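You operate a simulated robot arm through the tools that you are given. There is no shell and no other tool.

You run a simulated robot arm. Do the job below in one go: nothing can be reset, and whatever is moved stays where it is left.

## Task
Fetch the short wooden block and set it on the small pale grey plate. Take the steel bracket in grey and leave it on the flat steel plate on the top of the motor table. Push the tools drawer of the long steel table shut. Take the job card in white and leave it on the squaring plate. Put the middle-sized dark steel block on the top of the large grey steel plate away in the bulk bag marked steel. Fetch the angle bracket in blue and set it on the thin square plate on the top of the large grey steel plate. Put the square collar with the purple side on top of the large yellow block. Put the short dark steel block on top of the box tube with the orange stripe. The order is free. Set down upright: steel bracket in grey, job card in white, angle bracket in blue.
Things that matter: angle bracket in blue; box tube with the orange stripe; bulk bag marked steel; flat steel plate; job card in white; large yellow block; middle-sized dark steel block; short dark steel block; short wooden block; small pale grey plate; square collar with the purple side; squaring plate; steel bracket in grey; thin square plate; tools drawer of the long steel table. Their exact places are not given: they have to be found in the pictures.

The check looks at the end state, three seconds after you hand in, the way a careful person would. Anything else that was tipped, shoved, dropped, spilled or broken makes it a failure.

## Robot
A 6-joint arm with a two-finger gripper on a trunk, on a base that drives. Base frame: it is fixed to the floor where the robot stands at the start and does not move with it; the origin is under the middle of the robot, x ahead of it, y to its left, z up. Lengths are in mm, angles in degrees, forces in N, time in s.
Its first joint turns from -166.0 to 166.0 degrees. Places, roughly: angle bracket in blue (6x4x5 cm) [4700, -6000, 900]; box tube with the orange stripe (5x6x5 cm) [5000, -6400, 900]; bulk bag marked steel [5600, -6900, 500]; flat steel plate [3000, 2000, 750]; job card in white [6500, -3000, 1250]; large yellow block [4750, -6500, 1000]; middle-sized dark steel block (7x4x3 cm) [4800, -5900, 900]; short dark steel block (4x4x3 cm) [5800, -7100, 700]; short wooden block (4x4x3 cm) [2900, 1900, 900]; small pale grey plate [2750, 2000, 750]; square collar with the purple side (4x4x2 cm) [4900, -6500, 900]; squaring plate [4000, -1800, 900]; steel bracket in grey (8x3x4 cm) [3100, 1800, 900]; thin square plate [4750, -6250, 750]; tools drawer of the long steel table [5400, -1000, 700]. Payload 3.43 kg.
The TCP is the grasp point between the finger pads, 20 mm short of the fingertips. In the tool frame z runs along the fingers and y along their closing line. The gripper opens to 190 mm. The gripper's body begins 248 mm behind the TCP.
Orientation is told as [roll, pitch, yaw] about the base's x, y, z axes, in that order, counted from this pose: with the fingers straight down and closing along the base's y, the tool's x points along the base's -x, its y along +y and its z along -z.

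## Interface
- The arm moves only by the tool jog_arm. Its argument "plan" is a list of rows, each an object of numbers (a shift or turn left out is 0, a gripper value left out holds the last): "tx", "ty", "tz": the shift along the tool's x, y, z in mm; "ax", "ay", "az": the turn, a rotation vector about the tool's x, y, z in degrees; "jaw": the gripper command, from -1 (fully open) to 1 (shut), values between in proportion. In form: [{"tx": .., "ty": .., "tz": .., "ax": .., "ay": .., "az": .., "jaw": ..}, ...]. A call has 1 to 20 rows; each row is the pose to reach, as a shift and turn from the pose commanded when the call began, along the tool's axes at that moment. Rows are played at 5 a second. More than 50 mm and 8.6 degrees between two rows, or a gripper value outside its range, and nothing of the call is played. Where a pose cannot be reached the arm comes as near as it can. A force on the tool above 40 N (or 10 N above the force at the start of the call, whichever is more), or a blocked arm, ends the call early, and 0.2 s more pass. The fingers move at their own pace (about 153 mm/s each) and stop on an object; they squeeze with about 42 N. The grip force told is the motor's: it shows also when the fingers shut on nothing. Time passes only in rows, and 0.2 s behind the last, so rows that repeat a pose let the fingers close. It gives the time, the measured TCP pose, the force on the tool (base axes), the opening and the grip force at its end, in the units of the frame above (readings bear some noise), with the torque about the TCP (base axes, N m) and any sound that the robot's microphone picked up.
- Cameras (640 x 400 px; columns grow to the right, rows downward): "scene" is now at [76.6, 189.2, 1646.2]; the picture's right is [-0.17, -0.99, 0.00], its down [-0.58, 0.10, -0.81] and it looks along [0.80, -0.14, -0.59] (base axes); focal length 294 px, centre (320, 200). "wrist" rides on the gripper at [70, -8, -288] in the tool frame; the picture's right is [0.12, 0.99, 0.00], its down [-0.96, 0.12, -0.25] and it looks along [-0.25, 0.03, 0.97] (tool axes); focal length 261 px, centre (320, 200).
- snapshot(camera): a new picture of that camera. It takes no simulated time.
- lift_body(by): slides the trunk up (or, below 0, down) by that many mm; the arm and the scene camera ride with it, the base frame stays. It gives what a move gives, with no picture.
- roll_base(legs): drives the robot by 1 to 6 legs, each [ahead, turn to the left] in mm and degrees, along the robot's own axes; the way and the turn of a leg run together, so that a leg with both is an arc; at most 1500 mm and 180 degrees a leg. The arm and the cameras ride along, it lands a little off, and it stops where it bumps. It gives what a move gives.
- head_to(pan, tilt): turns the head with the scene camera to pan (to the left, within 120 degrees either way) and tilt (down, from -29 to 69), counted from straight ahead of the robot. It gives what a move gives.
- point_at(camera, pixels): for up to 12 pixels [column, row] of the newest picture of that camera ("zoom" is the newest enlarged one), the place [x, y, z] in the base frame of the surface seen there, good to about 3 mm, but the place of the scene camera against the robot may be out by one fixed shift of up to 12 mm in any direction. It takes no simulated time.
- zoom(camera, box): a new picture of the part [left, top, right, bottom] of that camera's present view, enlarged. It takes no simulated time.
- sign_off(): hands the job in; it is judged then, once.

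Open the gripper and draw the arm clear of the work before you hand the job in, unless the task says otherwise.

The tools are called as name(argument=value, ...) on one line, values as JSON. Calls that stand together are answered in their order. jog_arm: Moves the arm, as the interface text tells. Its arguments: {"type":"object","properties":{"plan":{"type":"array","items":{"type":"object","properties":{"tx":{"type":"number"},"ty":{"type":"number"},"tz":{"type":"number"},"ax":{"type":"number"},"ay":{"type":"number"},"az":{"type":"number"},"jaw":{"type":"number"}}}}},"required":["plan"]} The other tools are called the same way: lift_body (by) slides the trunk up or down; roll_base (legs) drives the base; head_to (pan, tilt) turns the head that bears the scene camera; snapshot (camera) takes a picture; point_at (camera, pixels) gives the place of the surface under pixels of a picture; zoom (camera, box) takes an enlarged picture of a part of a camera's view; sign_off () hands the job in.

At the start:

```text
time: 0.0
ee_pos: [585.1, 215.7, 1124.4]
orientation: [0.0, 0.0, 0.2]
wrist_force: [0.4, -0.4, -0.3]
ft_torque: [0.01, 0.0, -0.01]
grip_width: 190.0
gripper_force: 0.1
trunk travel left (down, up): [-200.0, 240.0]
robot x, y, heading: [4.4, -11.5, -0.1]
head pan, tilt: [-9.9, 36.1]
```

scene: 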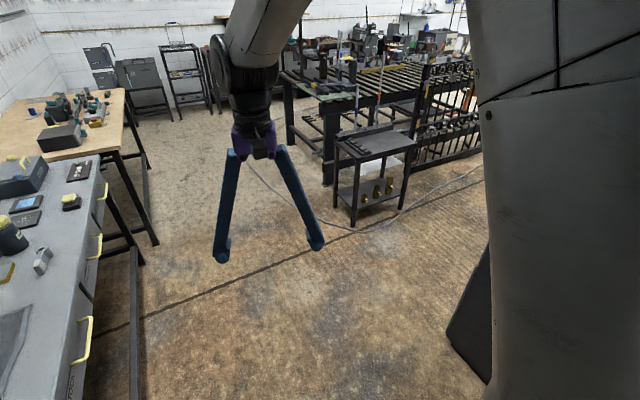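
wrist: 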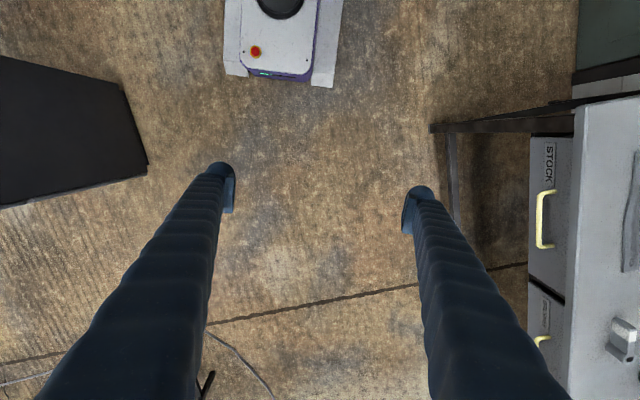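

The start picture shows a steel bench at the left, a wooden table beyond it, and the workshop ahead. I look around with the head to map the room.

head_to(pan=35, tilt=20)

snapshot(camera="scene")

```text
time: 1.1
ee_pos: [584.8, 214.3, 1124.5]
orientation: [-0.1, 0.0, 0.2]
wrist_force: [-1.3, -0.3, -0.2]
ft_torque: [-0.03, 0.01, 0.01]
grip_width: 190.5
gripper_force: 0.1
trunk travel left (down, up): [-200.0, 240.0]
robot x, y, heading: [3.9, -10.4, -0.0]
head pan, tilt: [35.0, 20.0]
```

```text
taken
```

scene: 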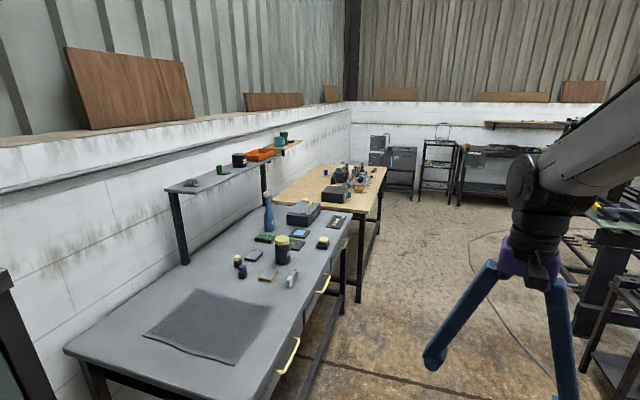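

The steel bench is at the left, the wooden table beyond it (motor table?). I measure places of table corners and objects, and take zooms.

point_at(camera="scene", pixels=[[280, 198], [345, 163], [335, 195], [385, 170], [350, 213], [240, 370], [65, 348], [345, 222], [292, 280], [400, 250], [600, 350]])

zoom(camera="scene", box=[260, 140, 400, 228])

```text
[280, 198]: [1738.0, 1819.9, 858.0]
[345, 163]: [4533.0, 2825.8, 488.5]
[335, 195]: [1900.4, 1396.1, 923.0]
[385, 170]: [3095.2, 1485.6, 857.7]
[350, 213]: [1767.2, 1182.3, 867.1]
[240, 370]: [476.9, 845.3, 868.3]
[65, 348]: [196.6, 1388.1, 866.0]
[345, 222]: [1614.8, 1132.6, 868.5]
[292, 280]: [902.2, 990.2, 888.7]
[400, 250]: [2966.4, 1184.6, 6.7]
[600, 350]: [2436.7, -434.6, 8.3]
```

```text
4.55 times, centred on (330, 184) of scene
```

zoom: 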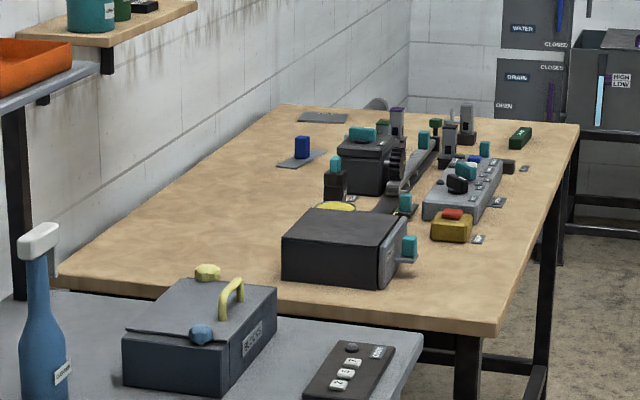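

The wooden table has a motor with many small parts. I survey the rest of the room too.

head_to(pan=-40, tilt=15)

snapshot(camera="scene")

head_to(pan=0, tilt=15)

snapshot(camera="scene")

```text
time: 2.6
ee_pos: [584.5, 216.1, 1123.7]
orientation: [0.1, 0.0, 0.2]
wrist_force: [0.0, -1.1, -0.6]
ft_torque: [0.01, -0.03, 0.0]
grip_width: 189.9
gripper_force: 0.1
trunk travel left (down, up): [-200.0, 240.0]
robot x, y, heading: [1.4, -8.7, -0.2]
head pan, tilt: [-40.0, 15.0]
```

```text
taken
```

scene: 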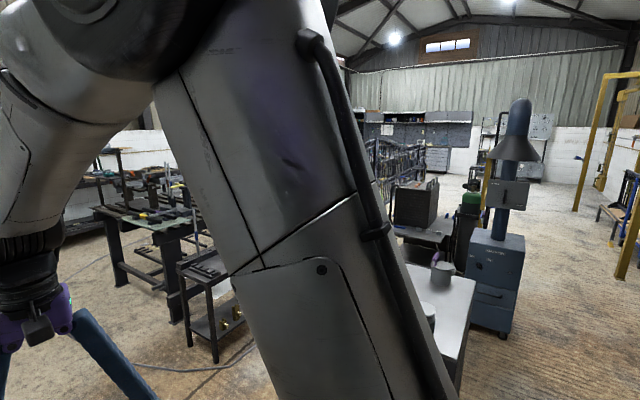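

```text
time: 3.7
ee_pos: [584.4, 216.5, 1125.8]
orientation: [-0.1, 0.0, 0.3]
wrist_force: [-0.6, -0.7, -0.1]
ft_torque: [-0.02, 0.0, 0.03]
grip_width: 190.0
gripper_force: 0.1
trunk travel left (down, up): [-200.0, 240.0]
robot x, y, heading: [-0.1, -10.8, 0.0]
head pan, tilt: [0.0, 15.0]
```

```text
taken
```

scene: 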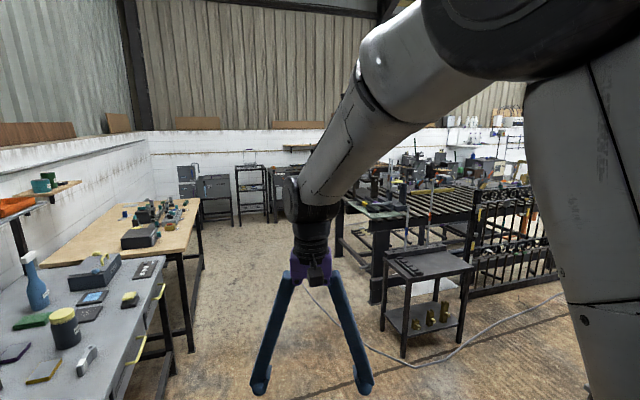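

I measure obstacles ahead: the small cart, the slatted table, the motor table edge.

point_at(camera="scene", pixels=[[405, 352], [462, 336], [384, 325], [375, 300], [195, 345], [175, 252], [205, 265], [475, 265], [345, 252], [560, 280], [240, 230], [270, 220]])

zoom(camera="scene", box=[340, 110, 580, 360])

```text
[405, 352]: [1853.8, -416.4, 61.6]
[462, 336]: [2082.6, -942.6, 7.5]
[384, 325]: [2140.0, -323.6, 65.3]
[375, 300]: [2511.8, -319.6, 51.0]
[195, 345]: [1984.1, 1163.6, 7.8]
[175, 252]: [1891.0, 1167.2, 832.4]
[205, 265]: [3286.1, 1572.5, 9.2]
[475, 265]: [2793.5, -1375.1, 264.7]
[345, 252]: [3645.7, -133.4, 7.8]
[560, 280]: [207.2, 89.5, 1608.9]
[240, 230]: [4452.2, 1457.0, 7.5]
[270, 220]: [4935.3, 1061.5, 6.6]
```

```text
1.60 times, centred on (460, 235) of scene
```

zoom: 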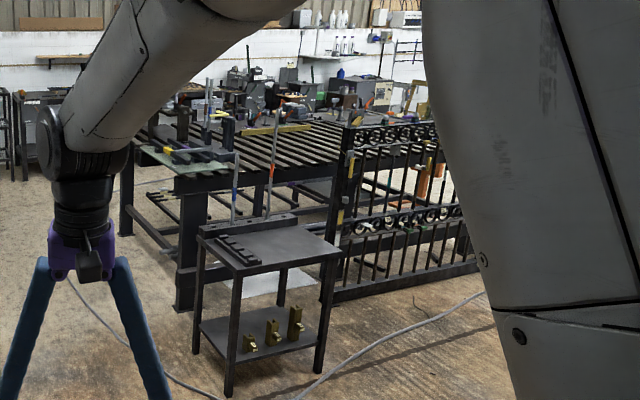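

The motor table's right edge runs from about (1984,1163) to (3286,1572), the way there along heading ~18° looks clear. I drive toward it and look left.

roll_base(legs=[[0, 18], [1400, 0], [1000, 0]])

head_to(pan=50, tilt=35)

snapshot(camera="scene")

```text
time: 21.3
ee_pos: [2756.4, 1196.2, 1124.1]
orientation: [0.0, 0.0, 20.4]
wrist_force: [0.3, 0.4, -0.2]
ft_torque: [0.04, 0.02, 0.03]
grip_width: 189.9
gripper_force: 0.0
trunk travel left (down, up): [-200.0, 240.0]
robot x, y, heading: [2288.6, 779.9, 20.3]
head pan, tilt: [0.0, 15.0]
```

```text
time: 22.5
ee_pos: [2756.4, 1194.5, 1125.6]
orientation: [0.0, 0.1, 20.4]
wrist_force: [-0.5, 0.7, 0.5]
ft_torque: [0.03, 0.01, -0.01]
grip_width: 190.2
gripper_force: 0.0
trunk travel left (down, up): [-200.0, 240.0]
robot x, y, heading: [2291.8, 779.8, 20.1]
head pan, tilt: [50.0, 35.0]
```

```text
taken
```

scene: 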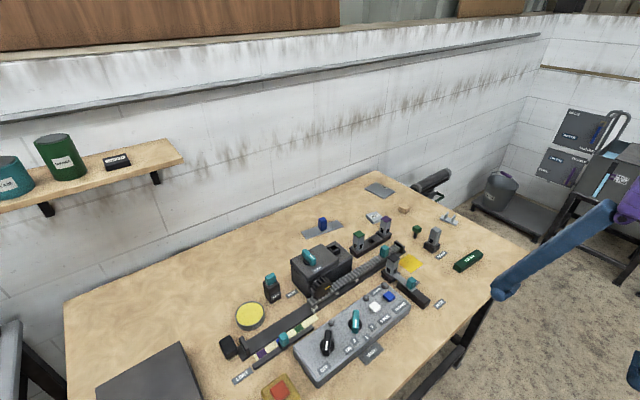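

The far end of the table holds the plates and small wooden piece around (400,205). I zoom there.

zoom(camera="scene", box=[290, 170, 490, 295])

point_at(camera="scene", pixels=[[380, 190], [405, 209], [449, 218], [320, 229], [374, 217], [432, 240], [467, 260], [412, 232], [525, 247], [378, 174], [460, 345], [200, 395]])

```text
3.20 times, centred on (390, 232) of scene
```

zoom: 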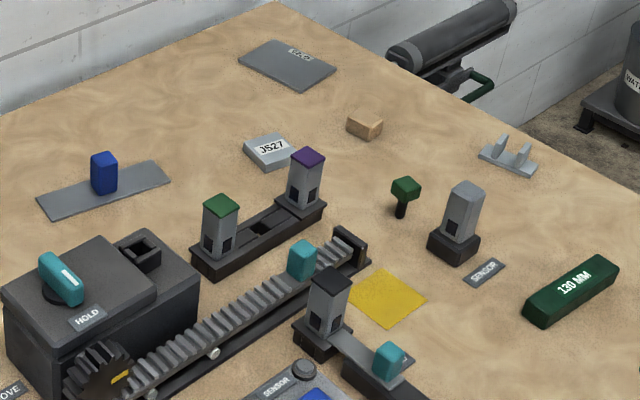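

```text
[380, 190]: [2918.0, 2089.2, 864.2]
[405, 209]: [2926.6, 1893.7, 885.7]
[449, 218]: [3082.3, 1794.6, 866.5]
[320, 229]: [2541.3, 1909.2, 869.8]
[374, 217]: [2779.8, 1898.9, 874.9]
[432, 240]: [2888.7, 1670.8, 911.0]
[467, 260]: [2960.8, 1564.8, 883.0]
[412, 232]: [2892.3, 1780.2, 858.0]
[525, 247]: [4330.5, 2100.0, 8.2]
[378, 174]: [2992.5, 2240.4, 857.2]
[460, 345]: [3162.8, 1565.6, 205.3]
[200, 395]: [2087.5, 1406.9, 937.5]
```

The JS27 pale plate, the wooden block (2927,1894), the grey bracket (3082,1795) and the flat steel plate (2918,2089) lie at the far end of the table. I drive round toward the far right corner and look.

roll_base(legs=[[0, -11], [1180, 0], [0, 61]])

head_to(pan=30, tilt=35)

snapshot(camera="scene")

```text
time: 35.9
ee_pos: [3452.2, 1596.3, 1125.7]
orientation: [0.0, 0.1, 70.6]
wrist_force: [0.2, -0.2, 0.2]
ft_torque: [0.01, 0.03, 0.03]
grip_width: 189.7
gripper_force: 0.0
trunk travel left (down, up): [-200.0, 240.0]
robot x, y, heading: [3527.5, 952.0, 70.4]
head pan, tilt: [50.0, 35.0]
```

```text
time: 36.7
ee_pos: [3450.9, 1596.3, 1124.8]
orientation: [-0.2, 0.1, 70.7]
wrist_force: [-1.1, -0.5, -1.2]
ft_torque: [-0.08, -0.32, 0.01]
grip_width: 189.8
gripper_force: 0.3
trunk travel left (down, up): [-200.0, 240.0]
robot x, y, heading: [3528.6, 951.7, 70.3]
head pan, tilt: [30.0, 35.0]
```

```text
taken
```

scene: 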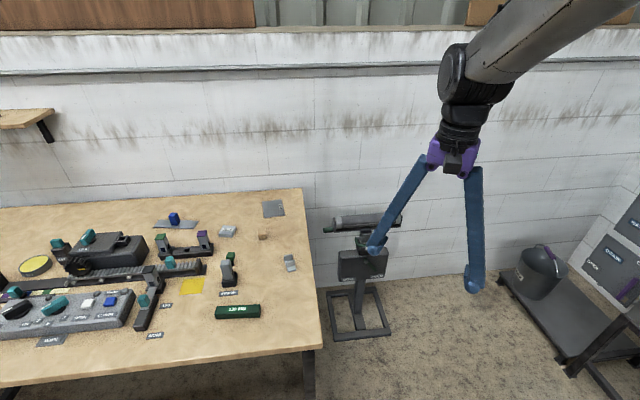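

A machine on a stand stands beyond the far table edge at pixel (357,290). I measure it and the table corner and bucket platform.

point_at(camera="scene", pixels=[[333, 338], [388, 333], [372, 288], [325, 292], [321, 348], [303, 190], [400, 218], [325, 228], [272, 208], [262, 237], [500, 280], [570, 372]])

zoom(camera="scene", box=[210, 185, 400, 345])

```text
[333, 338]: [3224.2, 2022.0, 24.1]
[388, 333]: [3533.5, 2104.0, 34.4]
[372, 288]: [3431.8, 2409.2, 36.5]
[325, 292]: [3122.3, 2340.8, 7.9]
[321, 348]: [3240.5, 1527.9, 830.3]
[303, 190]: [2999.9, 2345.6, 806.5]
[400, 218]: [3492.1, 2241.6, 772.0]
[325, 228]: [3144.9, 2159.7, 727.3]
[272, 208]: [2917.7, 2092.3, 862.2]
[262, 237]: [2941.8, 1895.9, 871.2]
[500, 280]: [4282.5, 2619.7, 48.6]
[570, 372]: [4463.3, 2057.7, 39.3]
```

```text
2.50 times, centred on (305, 265) of scene
```

zoom: 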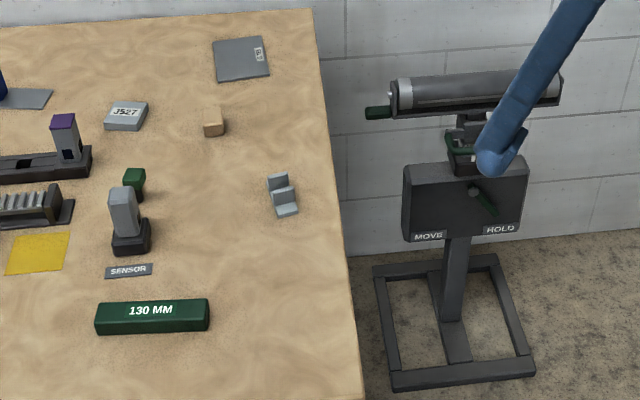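

The stand spans x 3120–3535, y 2020–2410; there is room for the base at about (3620,1590). I drive there.

roll_base(legs=[[0, 11], [630, 0]])

head_to(pan=80, tilt=45)

snapshot(camera="scene")

snapshot(camera="wrist")

```text
time: 42.4
ee_pos: [3417.0, 2193.7, 1125.1]
orientation: [0.0, 0.1, 82.1]
wrist_force: [-0.2, 0.8, 0.1]
ft_torque: [-0.08, -0.06, 0.01]
grip_width: 189.9
gripper_force: 0.1
trunk travel left (down, up): [-200.0, 240.0]
robot x, y, heading: [3618.8, 1578.5, 82.0]
head pan, tilt: [30.0, 35.0]
```

```text
time: 43.6
ee_pos: [3418.1, 2192.2, 1126.1]
orientation: [0.0, 0.1, 82.1]
wrist_force: [0.0, 0.1, -0.2]
ft_torque: [0.0, 0.02, 0.0]
grip_width: 190.2
gripper_force: 0.0
trunk travel left (down, up): [-200.0, 240.0]
robot x, y, heading: [3621.7, 1575.6, 82.0]
head pan, tilt: [80.0, 45.0]
```

```text
taken
```

scene: 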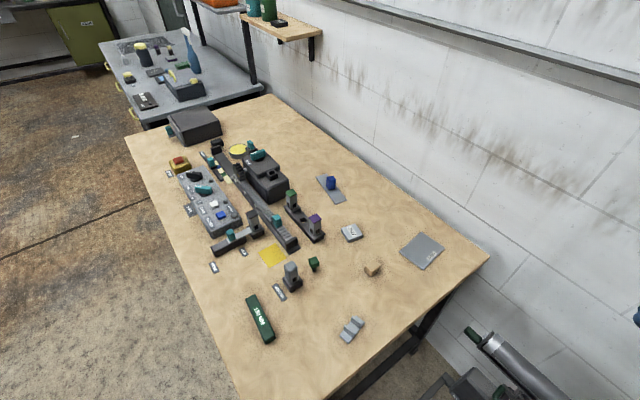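

```text
taken
```

wrist: 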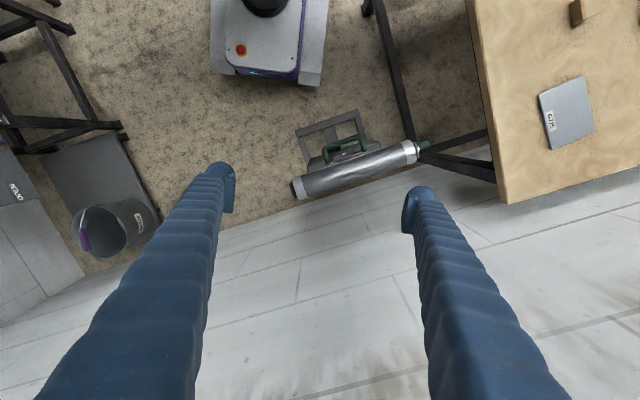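

The wrist picture shows the flat plate at (567,112), the scene shows it at (422,250). I compare both cameras' coordinates.

point_at(camera="wrist", pixels=[[540, 95], [582, 76], [595, 130], [553, 149], [567, 112], [505, 203]])

zoom(camera="scene", box=[300, 200, 480, 360])

point_at(camera="scene", pixels=[[422, 250], [490, 257], [351, 232], [373, 269], [351, 330], [419, 232], [444, 248], [423, 270], [400, 252]])

```text
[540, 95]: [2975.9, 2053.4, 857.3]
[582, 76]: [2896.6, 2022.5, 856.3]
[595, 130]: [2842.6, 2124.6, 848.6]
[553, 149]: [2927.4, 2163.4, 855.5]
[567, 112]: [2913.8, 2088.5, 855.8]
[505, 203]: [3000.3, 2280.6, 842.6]
```

```text
2.50 times, centred on (390, 280) of scene
```

zoom: 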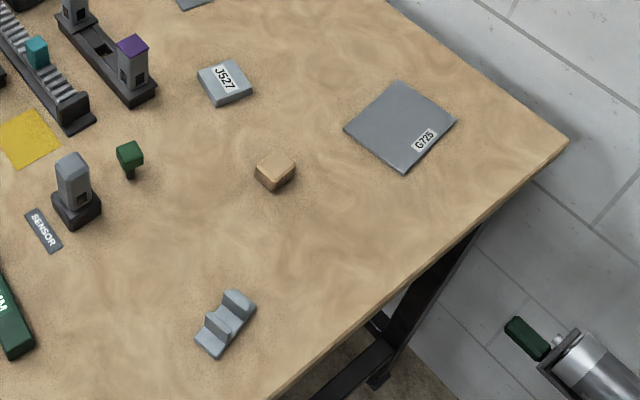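

```text
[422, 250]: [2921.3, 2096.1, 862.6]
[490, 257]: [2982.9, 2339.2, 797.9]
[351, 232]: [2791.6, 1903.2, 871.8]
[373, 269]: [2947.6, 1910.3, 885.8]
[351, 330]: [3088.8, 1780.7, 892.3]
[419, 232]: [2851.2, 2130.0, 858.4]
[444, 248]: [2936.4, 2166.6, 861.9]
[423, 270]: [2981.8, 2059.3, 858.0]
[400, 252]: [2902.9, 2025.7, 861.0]
```

Both cameras agree within ~7 mm (scene reads about +6,+3,+6). I measure the bracket, block and JS27 plate in the zoom for axes.

point_at(camera="zoom", pixels=[[197, 339], [219, 357], [257, 303], [231, 292], [263, 160], [286, 185], [258, 172], [296, 168], [197, 71], [233, 60], [252, 84], [221, 100]])

jog_arm(plan=[{"tx": 45, "ty": 27}, {"tx": 85, "ty": 52}, {"tx": 128, "ty": 78}, {"tx": 171, "ty": 104}, {"tx": 214, "ty": 130}, {"tx": 257, "ty": 156}, {"tx": 300, "ty": 182}, {"tx": 343, "ty": 208}, {"tx": 386, "ty": 234}, {"tx": 425, "ty": 258}, {"tx": 449, "ty": 273}, {"tx": 449, "ty": 273}])

snapshot(camera="wrist")

```text
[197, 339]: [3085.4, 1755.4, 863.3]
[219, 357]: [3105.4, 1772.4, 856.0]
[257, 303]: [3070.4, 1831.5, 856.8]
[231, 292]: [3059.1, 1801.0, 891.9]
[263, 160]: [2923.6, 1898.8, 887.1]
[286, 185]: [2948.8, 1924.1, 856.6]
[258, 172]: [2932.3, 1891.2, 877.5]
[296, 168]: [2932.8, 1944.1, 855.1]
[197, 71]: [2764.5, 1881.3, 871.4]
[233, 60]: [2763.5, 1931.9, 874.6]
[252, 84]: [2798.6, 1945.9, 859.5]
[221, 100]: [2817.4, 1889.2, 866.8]
```

```text
refused: row 1 steps farther than a row can; nothing moved
```

```text
taken
```

wrist: 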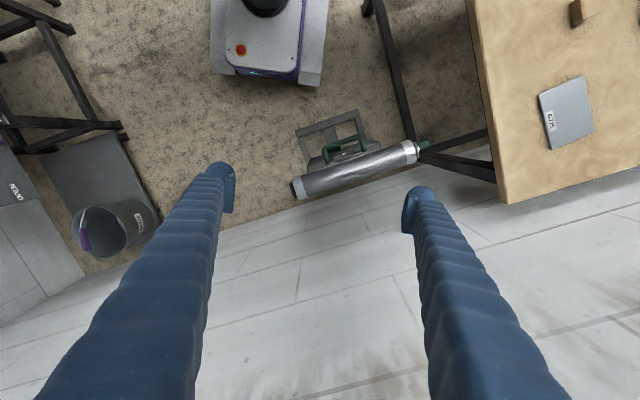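

The first row exceeded the 50 mm step. I repeat with smaller steps and turn toward yaw 120° (bracket's long axis is at ~120° by the zoom points).

jog_arm(plan=[{"tx": 38, "ty": 23, "az": -3}, {"tx": 76, "ty": 46, "az": -6}, {"tx": 114, "ty": 69, "az": -9}, {"tx": 152, "ty": 92, "az": -12}, {"tx": 190, "ty": 115, "az": -15}, {"tx": 228, "ty": 138, "az": -18}, {"tx": 266, "ty": 161, "az": -21}, {"tx": 304, "ty": 184, "az": -24}, {"tx": 342, "ty": 207, "az": -27}, {"tx": 380, "ty": 230, "az": -30}, {"tx": 418, "ty": 254, "az": -34}, {"tx": 449, "ty": 273, "az": -38}, {"tx": 449, "ty": 273, "az": -38}])

snapshot(camera="wrist")

```text
time: 45.2
ee_pos: [3302.7, 2026.1, 1117.3]
orientation: [-0.7, 1.0, 91.4]
wrist_force: [-0.3, 0.0, -0.3]
ft_torque: [-0.1, 0.09, -0.01]
grip_width: 190.1
gripper_force: 0.0
trunk travel left (down, up): [-200.0, 240.0]
robot x, y, heading: [3616.6, 1578.6, 81.8]
head pan, tilt: [80.0, 45.0]
stopped in row 8: the arm was blocked; the commanded pose is now the measured one
```

```text
taken
```

wrist: 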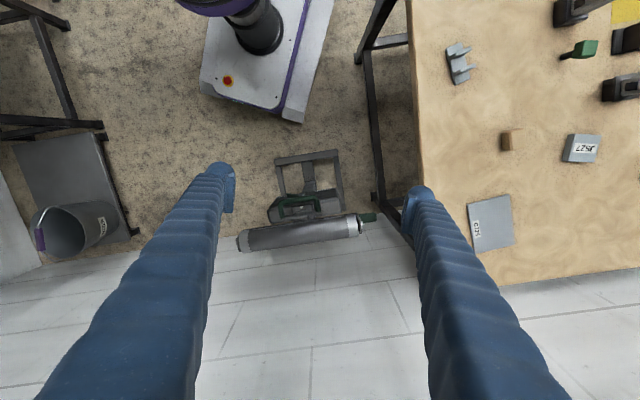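

The arm lagged and was declared blocked at row 8 with no force, probably a speed or fold limit. I continue slower, bowing outward from the robot axis.

jog_arm(plan=[{"tx": 6, "ty": 18, "az": -1.4}, {"tx": 12, "ty": 37, "az": -2.8}, {"tx": 18, "ty": 55, "az": -4.3}, {"tx": 25, "ty": 72, "az": -5.7}, {"tx": 32, "ty": 89, "az": -7.1}, {"tx": 40, "ty": 105, "az": -8.6}, {"tx": 49, "ty": 120, "az": -10}, {"tx": 58, "ty": 134, "az": -11.4}, {"tx": 68, "ty": 146, "az": -12.9}, {"tx": 80, "ty": 158, "az": -14.3}, {"tx": 92, "ty": 169, "az": -15.7}, {"tx": 105, "ty": 178, "az": -17.2}, {"tx": 119, "ty": 187, "az": -18.6}, {"tx": 134, "ty": 194, "az": -20}, {"tx": 150, "ty": 200, "az": -21.5}, {"tx": 166, "ty": 206, "az": -22.9}, {"tx": 183, "ty": 211, "az": -24.3}, {"tx": 200, "ty": 215, "az": -25.7}, {"tx": 218, "ty": 219, "az": -27.2}, {"tx": 236, "ty": 223, "az": -28.6}])

snapshot(camera="wrist")

```text
time: 46.6
ee_pos: [3255.1, 2040.4, 1113.8]
orientation: [-0.7, 1.3, 92.0]
wrist_force: [0.4, -0.2, -0.4]
ft_torque: [-0.05, 0.09, 0.04]
grip_width: 190.1
gripper_force: 0.0
trunk travel left (down, up): [-200.0, 240.0]
robot x, y, heading: [3616.6, 1575.3, 81.7]
head pan, tilt: [80.0, 45.0]
stopped in row 7: the arm was blocked; the commanded pose is now the measured one
```

```text
taken
```

wrist: 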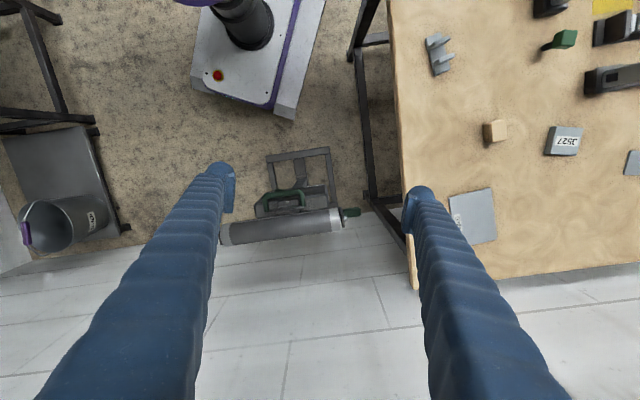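

The arm is blocked again with hardly any turning; I look with the scene camera at where the arm is relative to the head.

head_to(pan=30, tilt=30)

snapshot(camera="scene")

```text
time: 47.8
ee_pos: [3253.1, 2037.3, 1112.0]
orientation: [-1.0, 1.2, 92.3]
wrist_force: [0.1, -0.2, -0.3]
ft_torque: [0.0, 0.02, 0.01]
grip_width: 190.0
gripper_force: 0.0
trunk travel left (down, up): [-200.0, 240.0]
robot x, y, heading: [3620.0, 1575.8, 81.5]
head pan, tilt: [30.0, 30.0]
```

```text
taken
```

scene: 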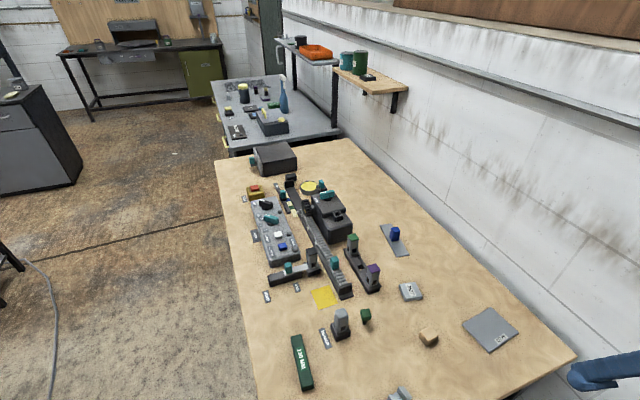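

The view did not turn right as I expected (flat plate now at (490,328)), so the head may be pressed by the arm, or it is mounted otherwise. I test with another pan.

head_to(pan=0, tilt=10)

snapshot(camera="scene")

head_to(pan=-60, tilt=10)

snapshot(camera="scene")

```text
time: 48.8
ee_pos: [3253.1, 2037.3, 1112.1]
orientation: [-0.8, 1.3, 92.2]
wrist_force: [0.1, 0.6, -0.3]
ft_torque: [0.0, 0.02, -0.01]
grip_width: 190.1
gripper_force: 0.0
trunk travel left (down, up): [-200.0, 240.0]
robot x, y, heading: [3617.6, 1577.0, 82.1]
head pan, tilt: [0.0, 10.0]
```

```text
taken
```

scene: 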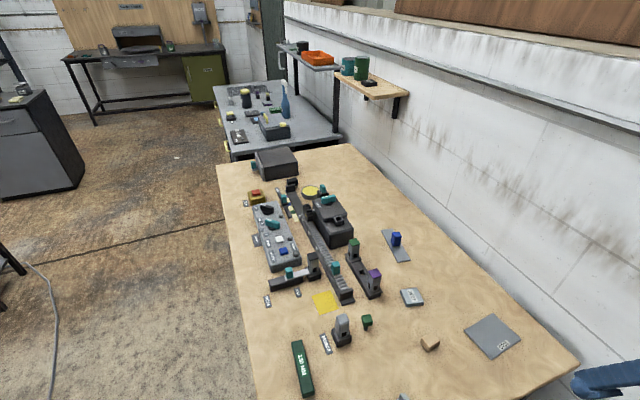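

```text
time: 50.1
ee_pos: [3253.0, 2037.8, 1111.5]
orientation: [-1.0, 1.3, 92.2]
wrist_force: [0.0, -0.3, -0.6]
ft_torque: [0.01, 0.02, 0.0]
grip_width: 190.0
gripper_force: 0.0
trunk travel left (down, up): [-200.0, 240.0]
robot x, y, heading: [3620.1, 1577.9, 81.7]
head pan, tilt: [-60.0, 10.0]
```

```text
taken
```

scene: 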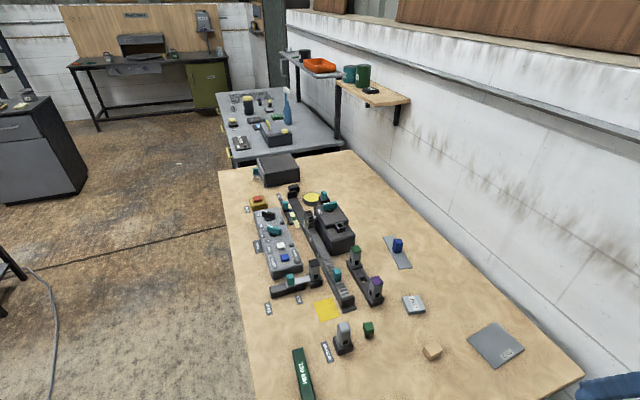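

The head is jammed against the arm, so arm work to the left is bad. I measure the base outline in the wrist picture to plan parking nose-on instead.

snapshot(camera="wrist")

point_at(camera="wrist", pixels=[[292, 117], [270, 105], [195, 85], [218, 76], [250, 30], [310, 60], [245, 45], [365, 195], [350, 55], [275, 215], [345, 200], [330, 150]])

```text
taken
```

wrist: 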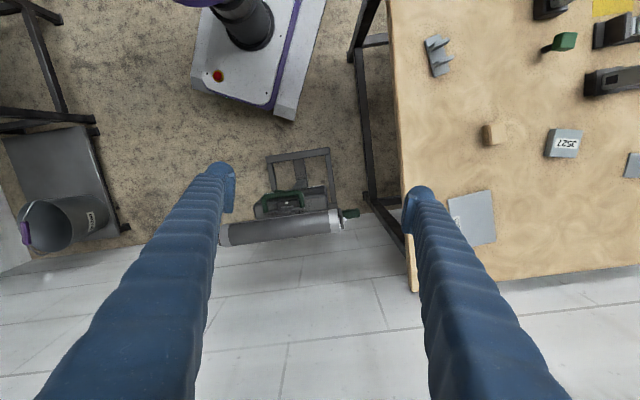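

```text
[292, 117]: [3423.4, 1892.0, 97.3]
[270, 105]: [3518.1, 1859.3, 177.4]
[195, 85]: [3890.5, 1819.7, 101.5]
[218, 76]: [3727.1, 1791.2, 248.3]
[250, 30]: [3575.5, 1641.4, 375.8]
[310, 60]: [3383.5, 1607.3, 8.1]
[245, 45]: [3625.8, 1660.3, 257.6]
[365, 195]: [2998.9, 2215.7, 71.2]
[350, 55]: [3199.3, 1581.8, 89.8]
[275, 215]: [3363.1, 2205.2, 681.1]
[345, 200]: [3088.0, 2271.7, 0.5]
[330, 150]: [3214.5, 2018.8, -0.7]
```

The base is 473 wide with its front 282 mm ahead of the axis, and the odometry agrees. I swing the arm back to the front of the robot, levelling the tool, to free the head.

jog_arm(plan=[{"tx": -6, "ty": -22, "az": 0.5, "ax": -0.1, "ay": -0.1}, {"tx": -12, "ty": -45, "az": 1, "ax": -0.2, "ay": -0.2}, {"tx": -18, "ty": -68, "az": 1.5, "ax": -0.3, "ay": -0.4}, {"tx": -24, "ty": -91, "az": 2, "ax": -0.4, "ay": -0.5}, {"tx": -30, "ty": -114, "az": 2.5, "ax": -0.5, "ay": -0.6}, {"tx": -36, "ty": -137, "az": 3, "ax": -0.6, "ay": -0.8}, {"tx": -42, "ty": -160, "az": 3.5, "ax": -0.7, "ay": -0.9}, {"tx": -48, "ty": -183, "az": 4, "ax": -0.8, "ay": -1}, {"tx": -54, "ty": -206, "az": 4.5, "ax": -0.9, "ay": -1.1}, {"tx": -60, "ty": -229, "az": 5, "ax": -1, "ay": -1.3}, {"tx": -66, "ty": -252, "az": 5.5, "ax": -1, "ay": -1.3}, {"tx": -72, "ty": -275, "az": 6, "ax": -1, "ay": -1.3}, {"tx": -78, "ty": -298, "az": 6.5, "ax": -1, "ay": -1.3}, {"tx": -84, "ty": -321, "az": 7, "ax": -1, "ay": -1.3}, {"tx": -90, "ty": -344, "az": 7.5, "ax": -1, "ay": -1.3}, {"tx": -96, "ty": -367, "az": 8, "ax": -1, "ay": -1.3}, {"tx": -102, "ty": -390, "az": 8.5, "ax": -1, "ay": -1.3}, {"tx": -107, "ty": -413, "az": 9, "ax": -1, "ay": -1.3}, {"tx": -112, "ty": -434, "az": 9.5, "ax": -1, "ay": -1.3}, {"tx": -117, "ty": -454, "az": 10, "ax": -1, "ay": -1.3}])

snapshot(camera="scene")

```text
time: 54.3
ee_pos: [3699.4, 2173.6, 1117.1]
orientation: [0.1, -0.1, 82.6]
wrist_force: [-0.3, 0.6, -0.2]
ft_torque: [-0.01, -0.03, 0.04]
grip_width: 190.2
gripper_force: 0.0
trunk travel left (down, up): [-200.0, 240.0]
robot x, y, heading: [3619.8, 1576.9, 81.9]
head pan, tilt: [-60.0, 10.0]
```

```text
taken
```

scene: 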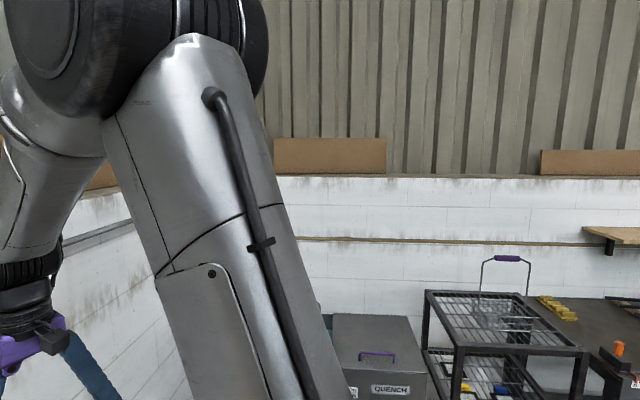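

The arm is free and accurate again. I drive 122 mm ahead and turn to face the table end, staying clear of leg and stand, then look.

roll_base(legs=[[122, 0], [0, 76]])

head_to(pan=0, tilt=45)

snapshot(camera="scene")

snapshot(camera="wrist")

```text
time: 60.6
ee_pos: [3080.2, 1935.9, 1117.8]
orientation: [0.3, -0.2, 157.6]
wrist_force: [1.0, 3.0, 0.3]
ft_torque: [-0.55, 0.19, 0.03]
grip_width: 189.9
gripper_force: 0.1
trunk travel left (down, up): [-200.0, 240.0]
robot x, y, heading: [3661.8, 1774.1, 157.6]
head pan, tilt: [-60.0, 10.0]
stopped in leg 2: the robot was blocked; the commanded pose is now the measured one
```

```text
time: 61.9
ee_pos: [3078.8, 1932.6, 1118.4]
orientation: [0.3, -0.2, 157.5]
wrist_force: [0.1, 0.2, 0.6]
ft_torque: [-0.02, 0.02, 0.03]
grip_width: 190.1
gripper_force: 0.0
trunk travel left (down, up): [-200.0, 240.0]
robot x, y, heading: [3665.7, 1771.7, 157.7]
head pan, tilt: [0.0, 45.0]
```

```text
taken
```

scene: 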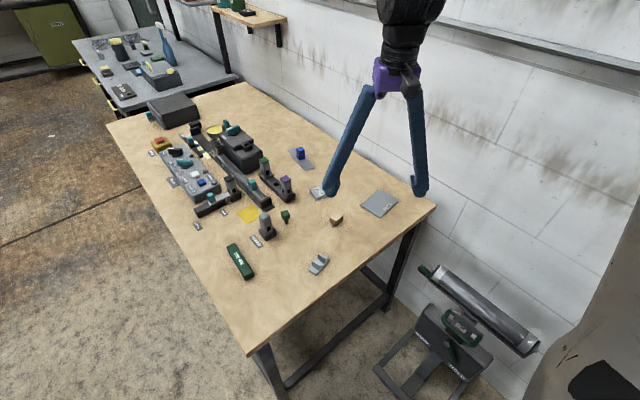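

```text
taken
```

wrist: 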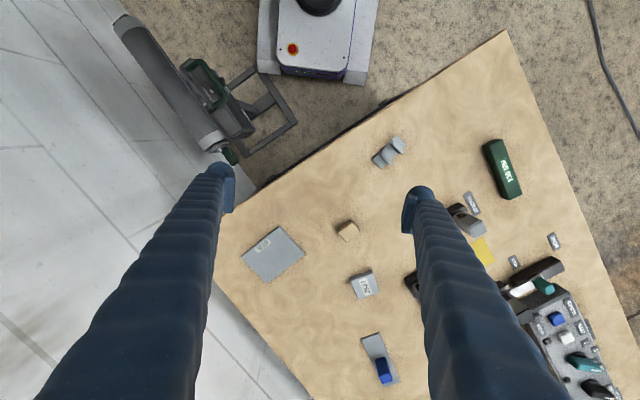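

The base reports a block at the end of its turn and sits at y≈1773, farther than meant; I check whether it touches the stand (frame at (297,122) vs base at (262,72) in the wrist picture).

zoom(camera="wrist", box=[180, 0, 420, 170])

point_at(camera="wrist", pixels=[[297, 122], [252, 152], [255, 67], [230, 82], [262, 72], [362, 82], [384, 102], [388, 98], [360, 30], [260, 20]])

```text
2.35 times, centred on (300, 85) of wrist
```

zoom: 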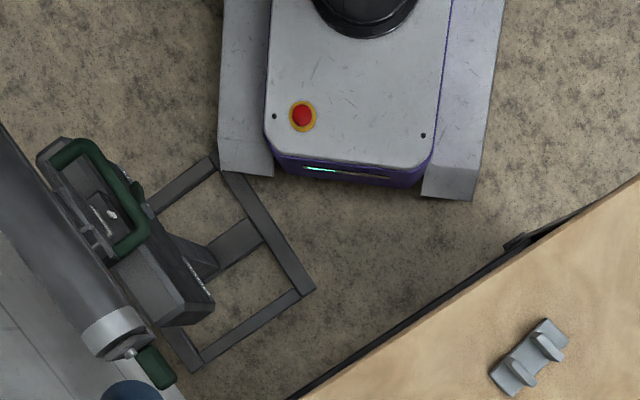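

```text
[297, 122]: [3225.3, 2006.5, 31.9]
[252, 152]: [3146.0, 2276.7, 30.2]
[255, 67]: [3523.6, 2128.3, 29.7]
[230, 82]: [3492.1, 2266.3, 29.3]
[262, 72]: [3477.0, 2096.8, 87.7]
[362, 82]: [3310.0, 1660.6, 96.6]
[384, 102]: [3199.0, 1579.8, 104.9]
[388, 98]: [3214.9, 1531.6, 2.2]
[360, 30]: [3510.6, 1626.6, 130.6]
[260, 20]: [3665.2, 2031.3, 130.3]
```

The right front wing is at the stand's corner and may have nudged it. I back straight off 45 mm and re-measure the stand.

roll_base(legs=[[-45, 0]])

head_to(pan=-30, tilt=50)

snapshot(camera="scene")

zoom(camera="wrist", box=[180, 0, 420, 170])

```text
time: 62.9
ee_pos: [3122.2, 1915.7, 1118.7]
orientation: [0.1, -0.3, 157.5]
wrist_force: [1.0, -1.0, 0.2]
ft_torque: [0.02, 0.06, 0.03]
grip_width: 190.0
gripper_force: 0.1
trunk travel left (down, up): [-200.0, 240.0]
robot x, y, heading: [3709.4, 1758.4, 157.6]
head pan, tilt: [0.0, 45.0]
```

```text
time: 63.9
ee_pos: [3119.5, 1916.6, 1118.2]
orientation: [0.3, -0.2, 157.6]
wrist_force: [-0.6, -0.1, 0.2]
ft_torque: [0.0, -0.02, 0.0]
grip_width: 190.0
gripper_force: 0.1
trunk travel left (down, up): [-200.0, 240.0]
robot x, y, heading: [3704.8, 1750.5, 157.8]
head pan, tilt: [-30.0, 50.0]
```

```text
taken
```

scene: 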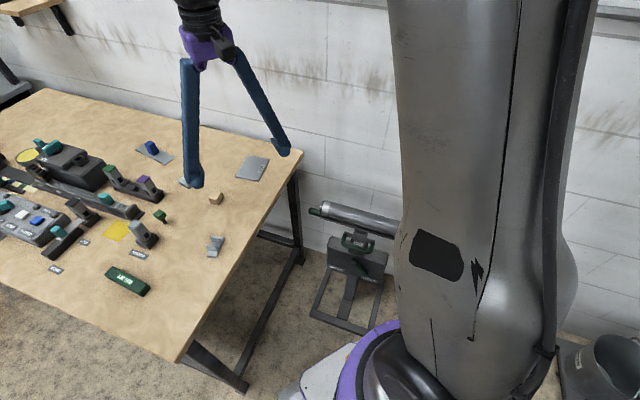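

```text
2.35 times, centred on (300, 85) of wrist
```

zoom: 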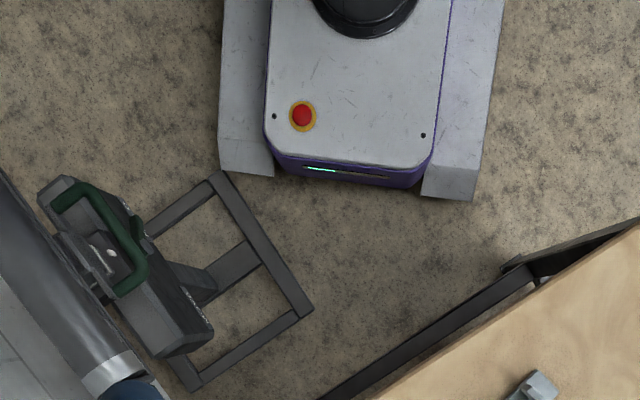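

Now the stand is clear of the base. I measure its corners and the roller in both pictures.

point_at(camera="zoom", pixels=[[312, 307], [216, 173], [297, 300], [192, 388], [265, 245], [230, 175], [80, 340], [130, 370]])

point_at(camera="scene", pixels=[[313, 315], [369, 331], [330, 260], [385, 275], [399, 228], [322, 207], [310, 210]])

```text
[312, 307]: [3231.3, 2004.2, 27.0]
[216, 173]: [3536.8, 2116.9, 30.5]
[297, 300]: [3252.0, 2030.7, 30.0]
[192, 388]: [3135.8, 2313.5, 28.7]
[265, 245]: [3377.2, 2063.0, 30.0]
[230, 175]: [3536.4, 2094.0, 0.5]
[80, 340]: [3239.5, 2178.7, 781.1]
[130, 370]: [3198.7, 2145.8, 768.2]
```

```text
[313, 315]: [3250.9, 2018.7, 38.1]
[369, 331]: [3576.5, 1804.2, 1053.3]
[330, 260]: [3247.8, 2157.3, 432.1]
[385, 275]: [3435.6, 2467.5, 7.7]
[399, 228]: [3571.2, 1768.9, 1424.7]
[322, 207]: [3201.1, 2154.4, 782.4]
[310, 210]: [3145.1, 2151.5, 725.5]
```

By the roller's axis (about 17° in old and new views) the stand has not visibly turned. I now go over the bracket at about (3083,1790) with yaw 120°.

jog_arm(plan=[{"tx": 1, "ty": 13, "az": 3.5}, {"tx": 3, "ty": 26, "az": 7}, {"tx": 4, "ty": 39, "az": 10.5}, {"tx": 6, "ty": 52, "az": 14}, {"tx": 7, "ty": 65, "az": 17.5}, {"tx": 8, "ty": 78, "az": 21}, {"tx": 10, "ty": 91, "az": 24.5}, {"tx": 11, "ty": 104, "az": 28}, {"tx": 12, "ty": 117, "az": 31.5}, {"tx": 14, "ty": 130, "az": 35}, {"tx": 14, "ty": 130, "az": 37.6}, {"tx": 14, "ty": 130, "az": 37.6}])

snapshot(camera="wrist")

```text
time: 66.5
ee_pos: [3084.5, 1790.4, 1119.6]
orientation: [0.4, -0.1, 119.9]
wrist_force: [0.0, -0.7, -0.6]
ft_torque: [0.0, 0.01, 0.01]
grip_width: 189.9
gripper_force: 0.1
trunk travel left (down, up): [-200.0, 240.0]
robot x, y, heading: [3702.0, 1751.3, 157.6]
head pan, tilt: [-30.0, 50.0]
```

```text
taken
```

wrist: 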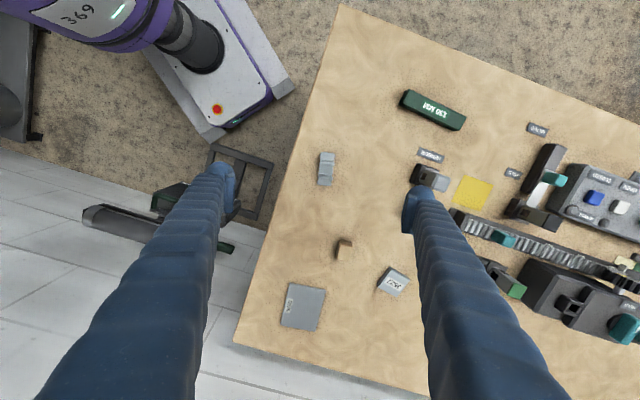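

The bracket appears at (326,168), long axis vertical, as wanted. I zoom in for exact geometry.

zoom(camera="wrist", box=[296, 148, 356, 188])

point_at(camera="wrist", pixels=[[319, 153], [333, 153], [319, 184], [333, 184], [326, 160], [326, 177], [326, 170], [345, 170], [345, 250], [390, 282]])

```text
10.00 times, centred on (326, 168) of wrist
```

zoom: 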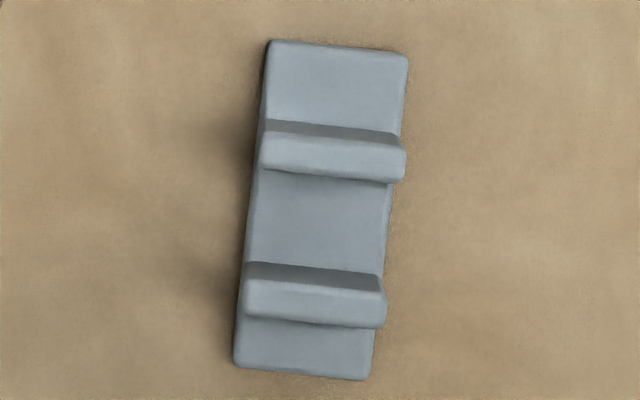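

```text
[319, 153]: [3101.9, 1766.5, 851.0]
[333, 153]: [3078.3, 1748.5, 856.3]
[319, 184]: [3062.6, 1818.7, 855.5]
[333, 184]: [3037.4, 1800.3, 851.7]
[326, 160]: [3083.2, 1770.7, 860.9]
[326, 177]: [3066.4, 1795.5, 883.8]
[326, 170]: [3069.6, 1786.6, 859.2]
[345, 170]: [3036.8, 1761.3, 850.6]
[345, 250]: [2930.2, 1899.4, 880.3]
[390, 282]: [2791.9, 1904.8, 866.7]
```

The bracket centre lies 13 mm to tool +y and 3 mm to −x of the TCP axis, table z≈851. I descend to about 45 mm above grasp height with a narrowed gripper and check.

jog_arm(plan=[{"tx": -1, "ty": 4, "tz": 20, "jaw": -0.5, "ax": 0.1}, {"tx": -2, "ty": 8, "tz": 45, "jaw": 0.1, "ax": 0.3}, {"tx": -3, "ty": 14, "tz": 70, "ax": 0.4}, {"tx": -3, "ty": 14, "tz": 95, "ax": 0.4}, {"tx": -3, "ty": 14, "tz": 120, "ax": 0.4}, {"tx": -3, "ty": 14, "tz": 145, "ax": 0.4}, {"tx": -3, "ty": 14, "tz": 170, "ax": 0.4}, {"tx": -3, "ty": 14, "tz": 190, "ax": 0.4}, {"tx": -3, "ty": 14, "tz": 198, "ax": 0.4}, {"tx": -3, "ty": 14, "tz": 198, "ax": 0.4}])

snapshot(camera="wrist")

```text
time: 68.7
ee_pos: [3070.3, 1787.3, 920.7]
orientation: [0.0, -0.1, 119.9]
wrist_force: [0.5, 1.0, 0.3]
ft_torque: [0.03, 0.03, -0.02]
grip_width: 85.5
gripper_force: 0.1
trunk travel left (down, up): [-200.0, 240.0]
robot x, y, heading: [3707.8, 1757.0, 157.5]
head pan, tilt: [-30.0, 50.0]
```

```text
taken
```

wrist: 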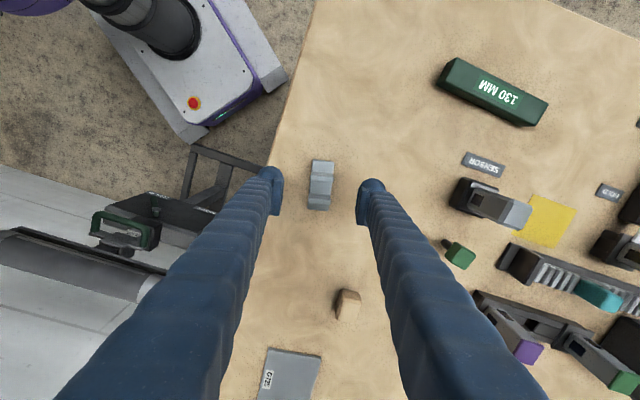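

The bracket is centred between the fingers at (320,186). I descend 44 mm and close.

jog_arm(plan=[{"tz": 12}, {"tz": 24}, {"tz": 36}, {"tz": 44}, {"tz": 44}, {"tz": 44, "jaw": 1}, {"tz": 44, "jaw": 1}, {"tz": 44, "jaw": 1}, {"tz": 44, "jaw": 1}])

jog_arm(plan=[{"tz": -15}, {"tz": -35}, {"tz": -60}, {"tz": -80}, {"tz": -80}])

snapshot(camera="wrist")

```text
time: 70.7
ee_pos: [3070.6, 1788.2, 876.1]
orientation: [-0.2, -0.1, 120.0]
wrist_force: [0.5, 0.2, -0.9]
ft_torque: [0.01, 0.0, 0.01]
grip_width: 29.0
gripper_force: 42.3
trunk travel left (down, up): [-200.0, 240.0]
robot x, y, heading: [3706.4, 1754.5, 157.5]
head pan, tilt: [-30.0, 50.0]
```

```text
time: 71.9
ee_pos: [3070.8, 1785.4, 956.9]
orientation: [-0.1, -0.1, 119.9]
wrist_force: [0.5, 0.4, 0.6]
ft_torque: [0.0, -0.01, 0.0]
grip_width: 0.1
gripper_force: 34.5
trunk travel left (down, up): [-200.0, 240.0]
robot x, y, heading: [3706.2, 1754.9, 157.9]
head pan, tilt: [-30.0, 50.0]
```

```text
taken
```

wrist: 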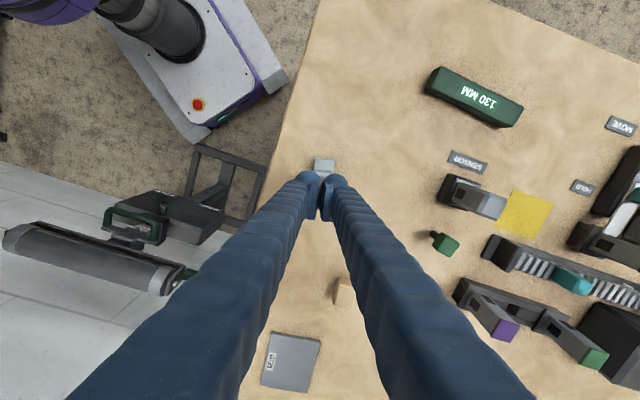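

The fingers shut to 0: the bracket slipped out during the lift. I open and look at it.

jog_arm(plan=[{"jaw": 0.1}, {"jaw": 0.1}, {"jaw": 0.1}, {"jaw": 0.1}])

zoom(camera="wrist", box=[260, 130, 380, 210])

point_at(camera="zoom", pixels=[[320, 150], [320, 190], [320, 230], [320, 270], [290, 170], [350, 170], [320, 170], [320, 250]])

zoom(camera="scene", box=[160, 180, 280, 260])

```text
time: 72.9
ee_pos: [3070.6, 1784.9, 956.1]
orientation: [-0.2, -0.1, 119.9]
wrist_force: [-0.3, -0.8, -0.5]
ft_torque: [-0.03, -0.02, 0.0]
grip_width: 85.3
gripper_force: 0.1
trunk travel left (down, up): [-200.0, 240.0]
robot x, y, heading: [3707.3, 1751.7, 157.6]
head pan, tilt: [-30.0, 50.0]
```

```text
5.00 times, centred on (320, 170) of wrist
```

zoom: 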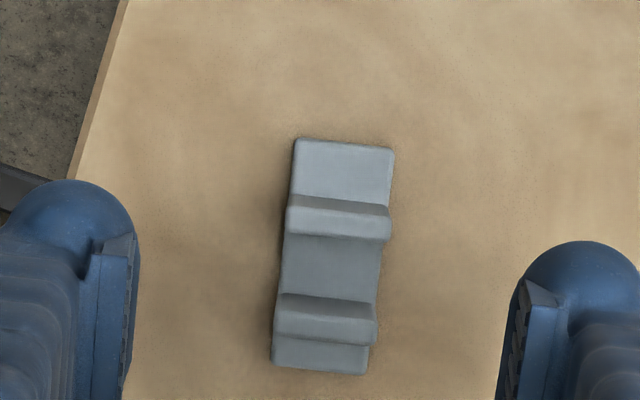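

```text
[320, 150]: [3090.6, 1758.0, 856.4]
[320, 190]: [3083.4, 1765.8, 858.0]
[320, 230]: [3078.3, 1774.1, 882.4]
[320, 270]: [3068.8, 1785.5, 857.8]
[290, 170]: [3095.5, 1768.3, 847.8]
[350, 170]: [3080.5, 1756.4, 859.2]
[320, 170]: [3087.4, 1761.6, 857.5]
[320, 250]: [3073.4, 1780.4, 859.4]
```

```text
5.00 times, centred on (220, 220) of scene
```

zoom: 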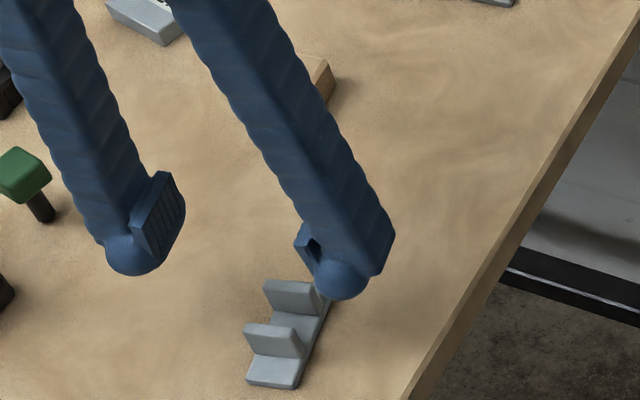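

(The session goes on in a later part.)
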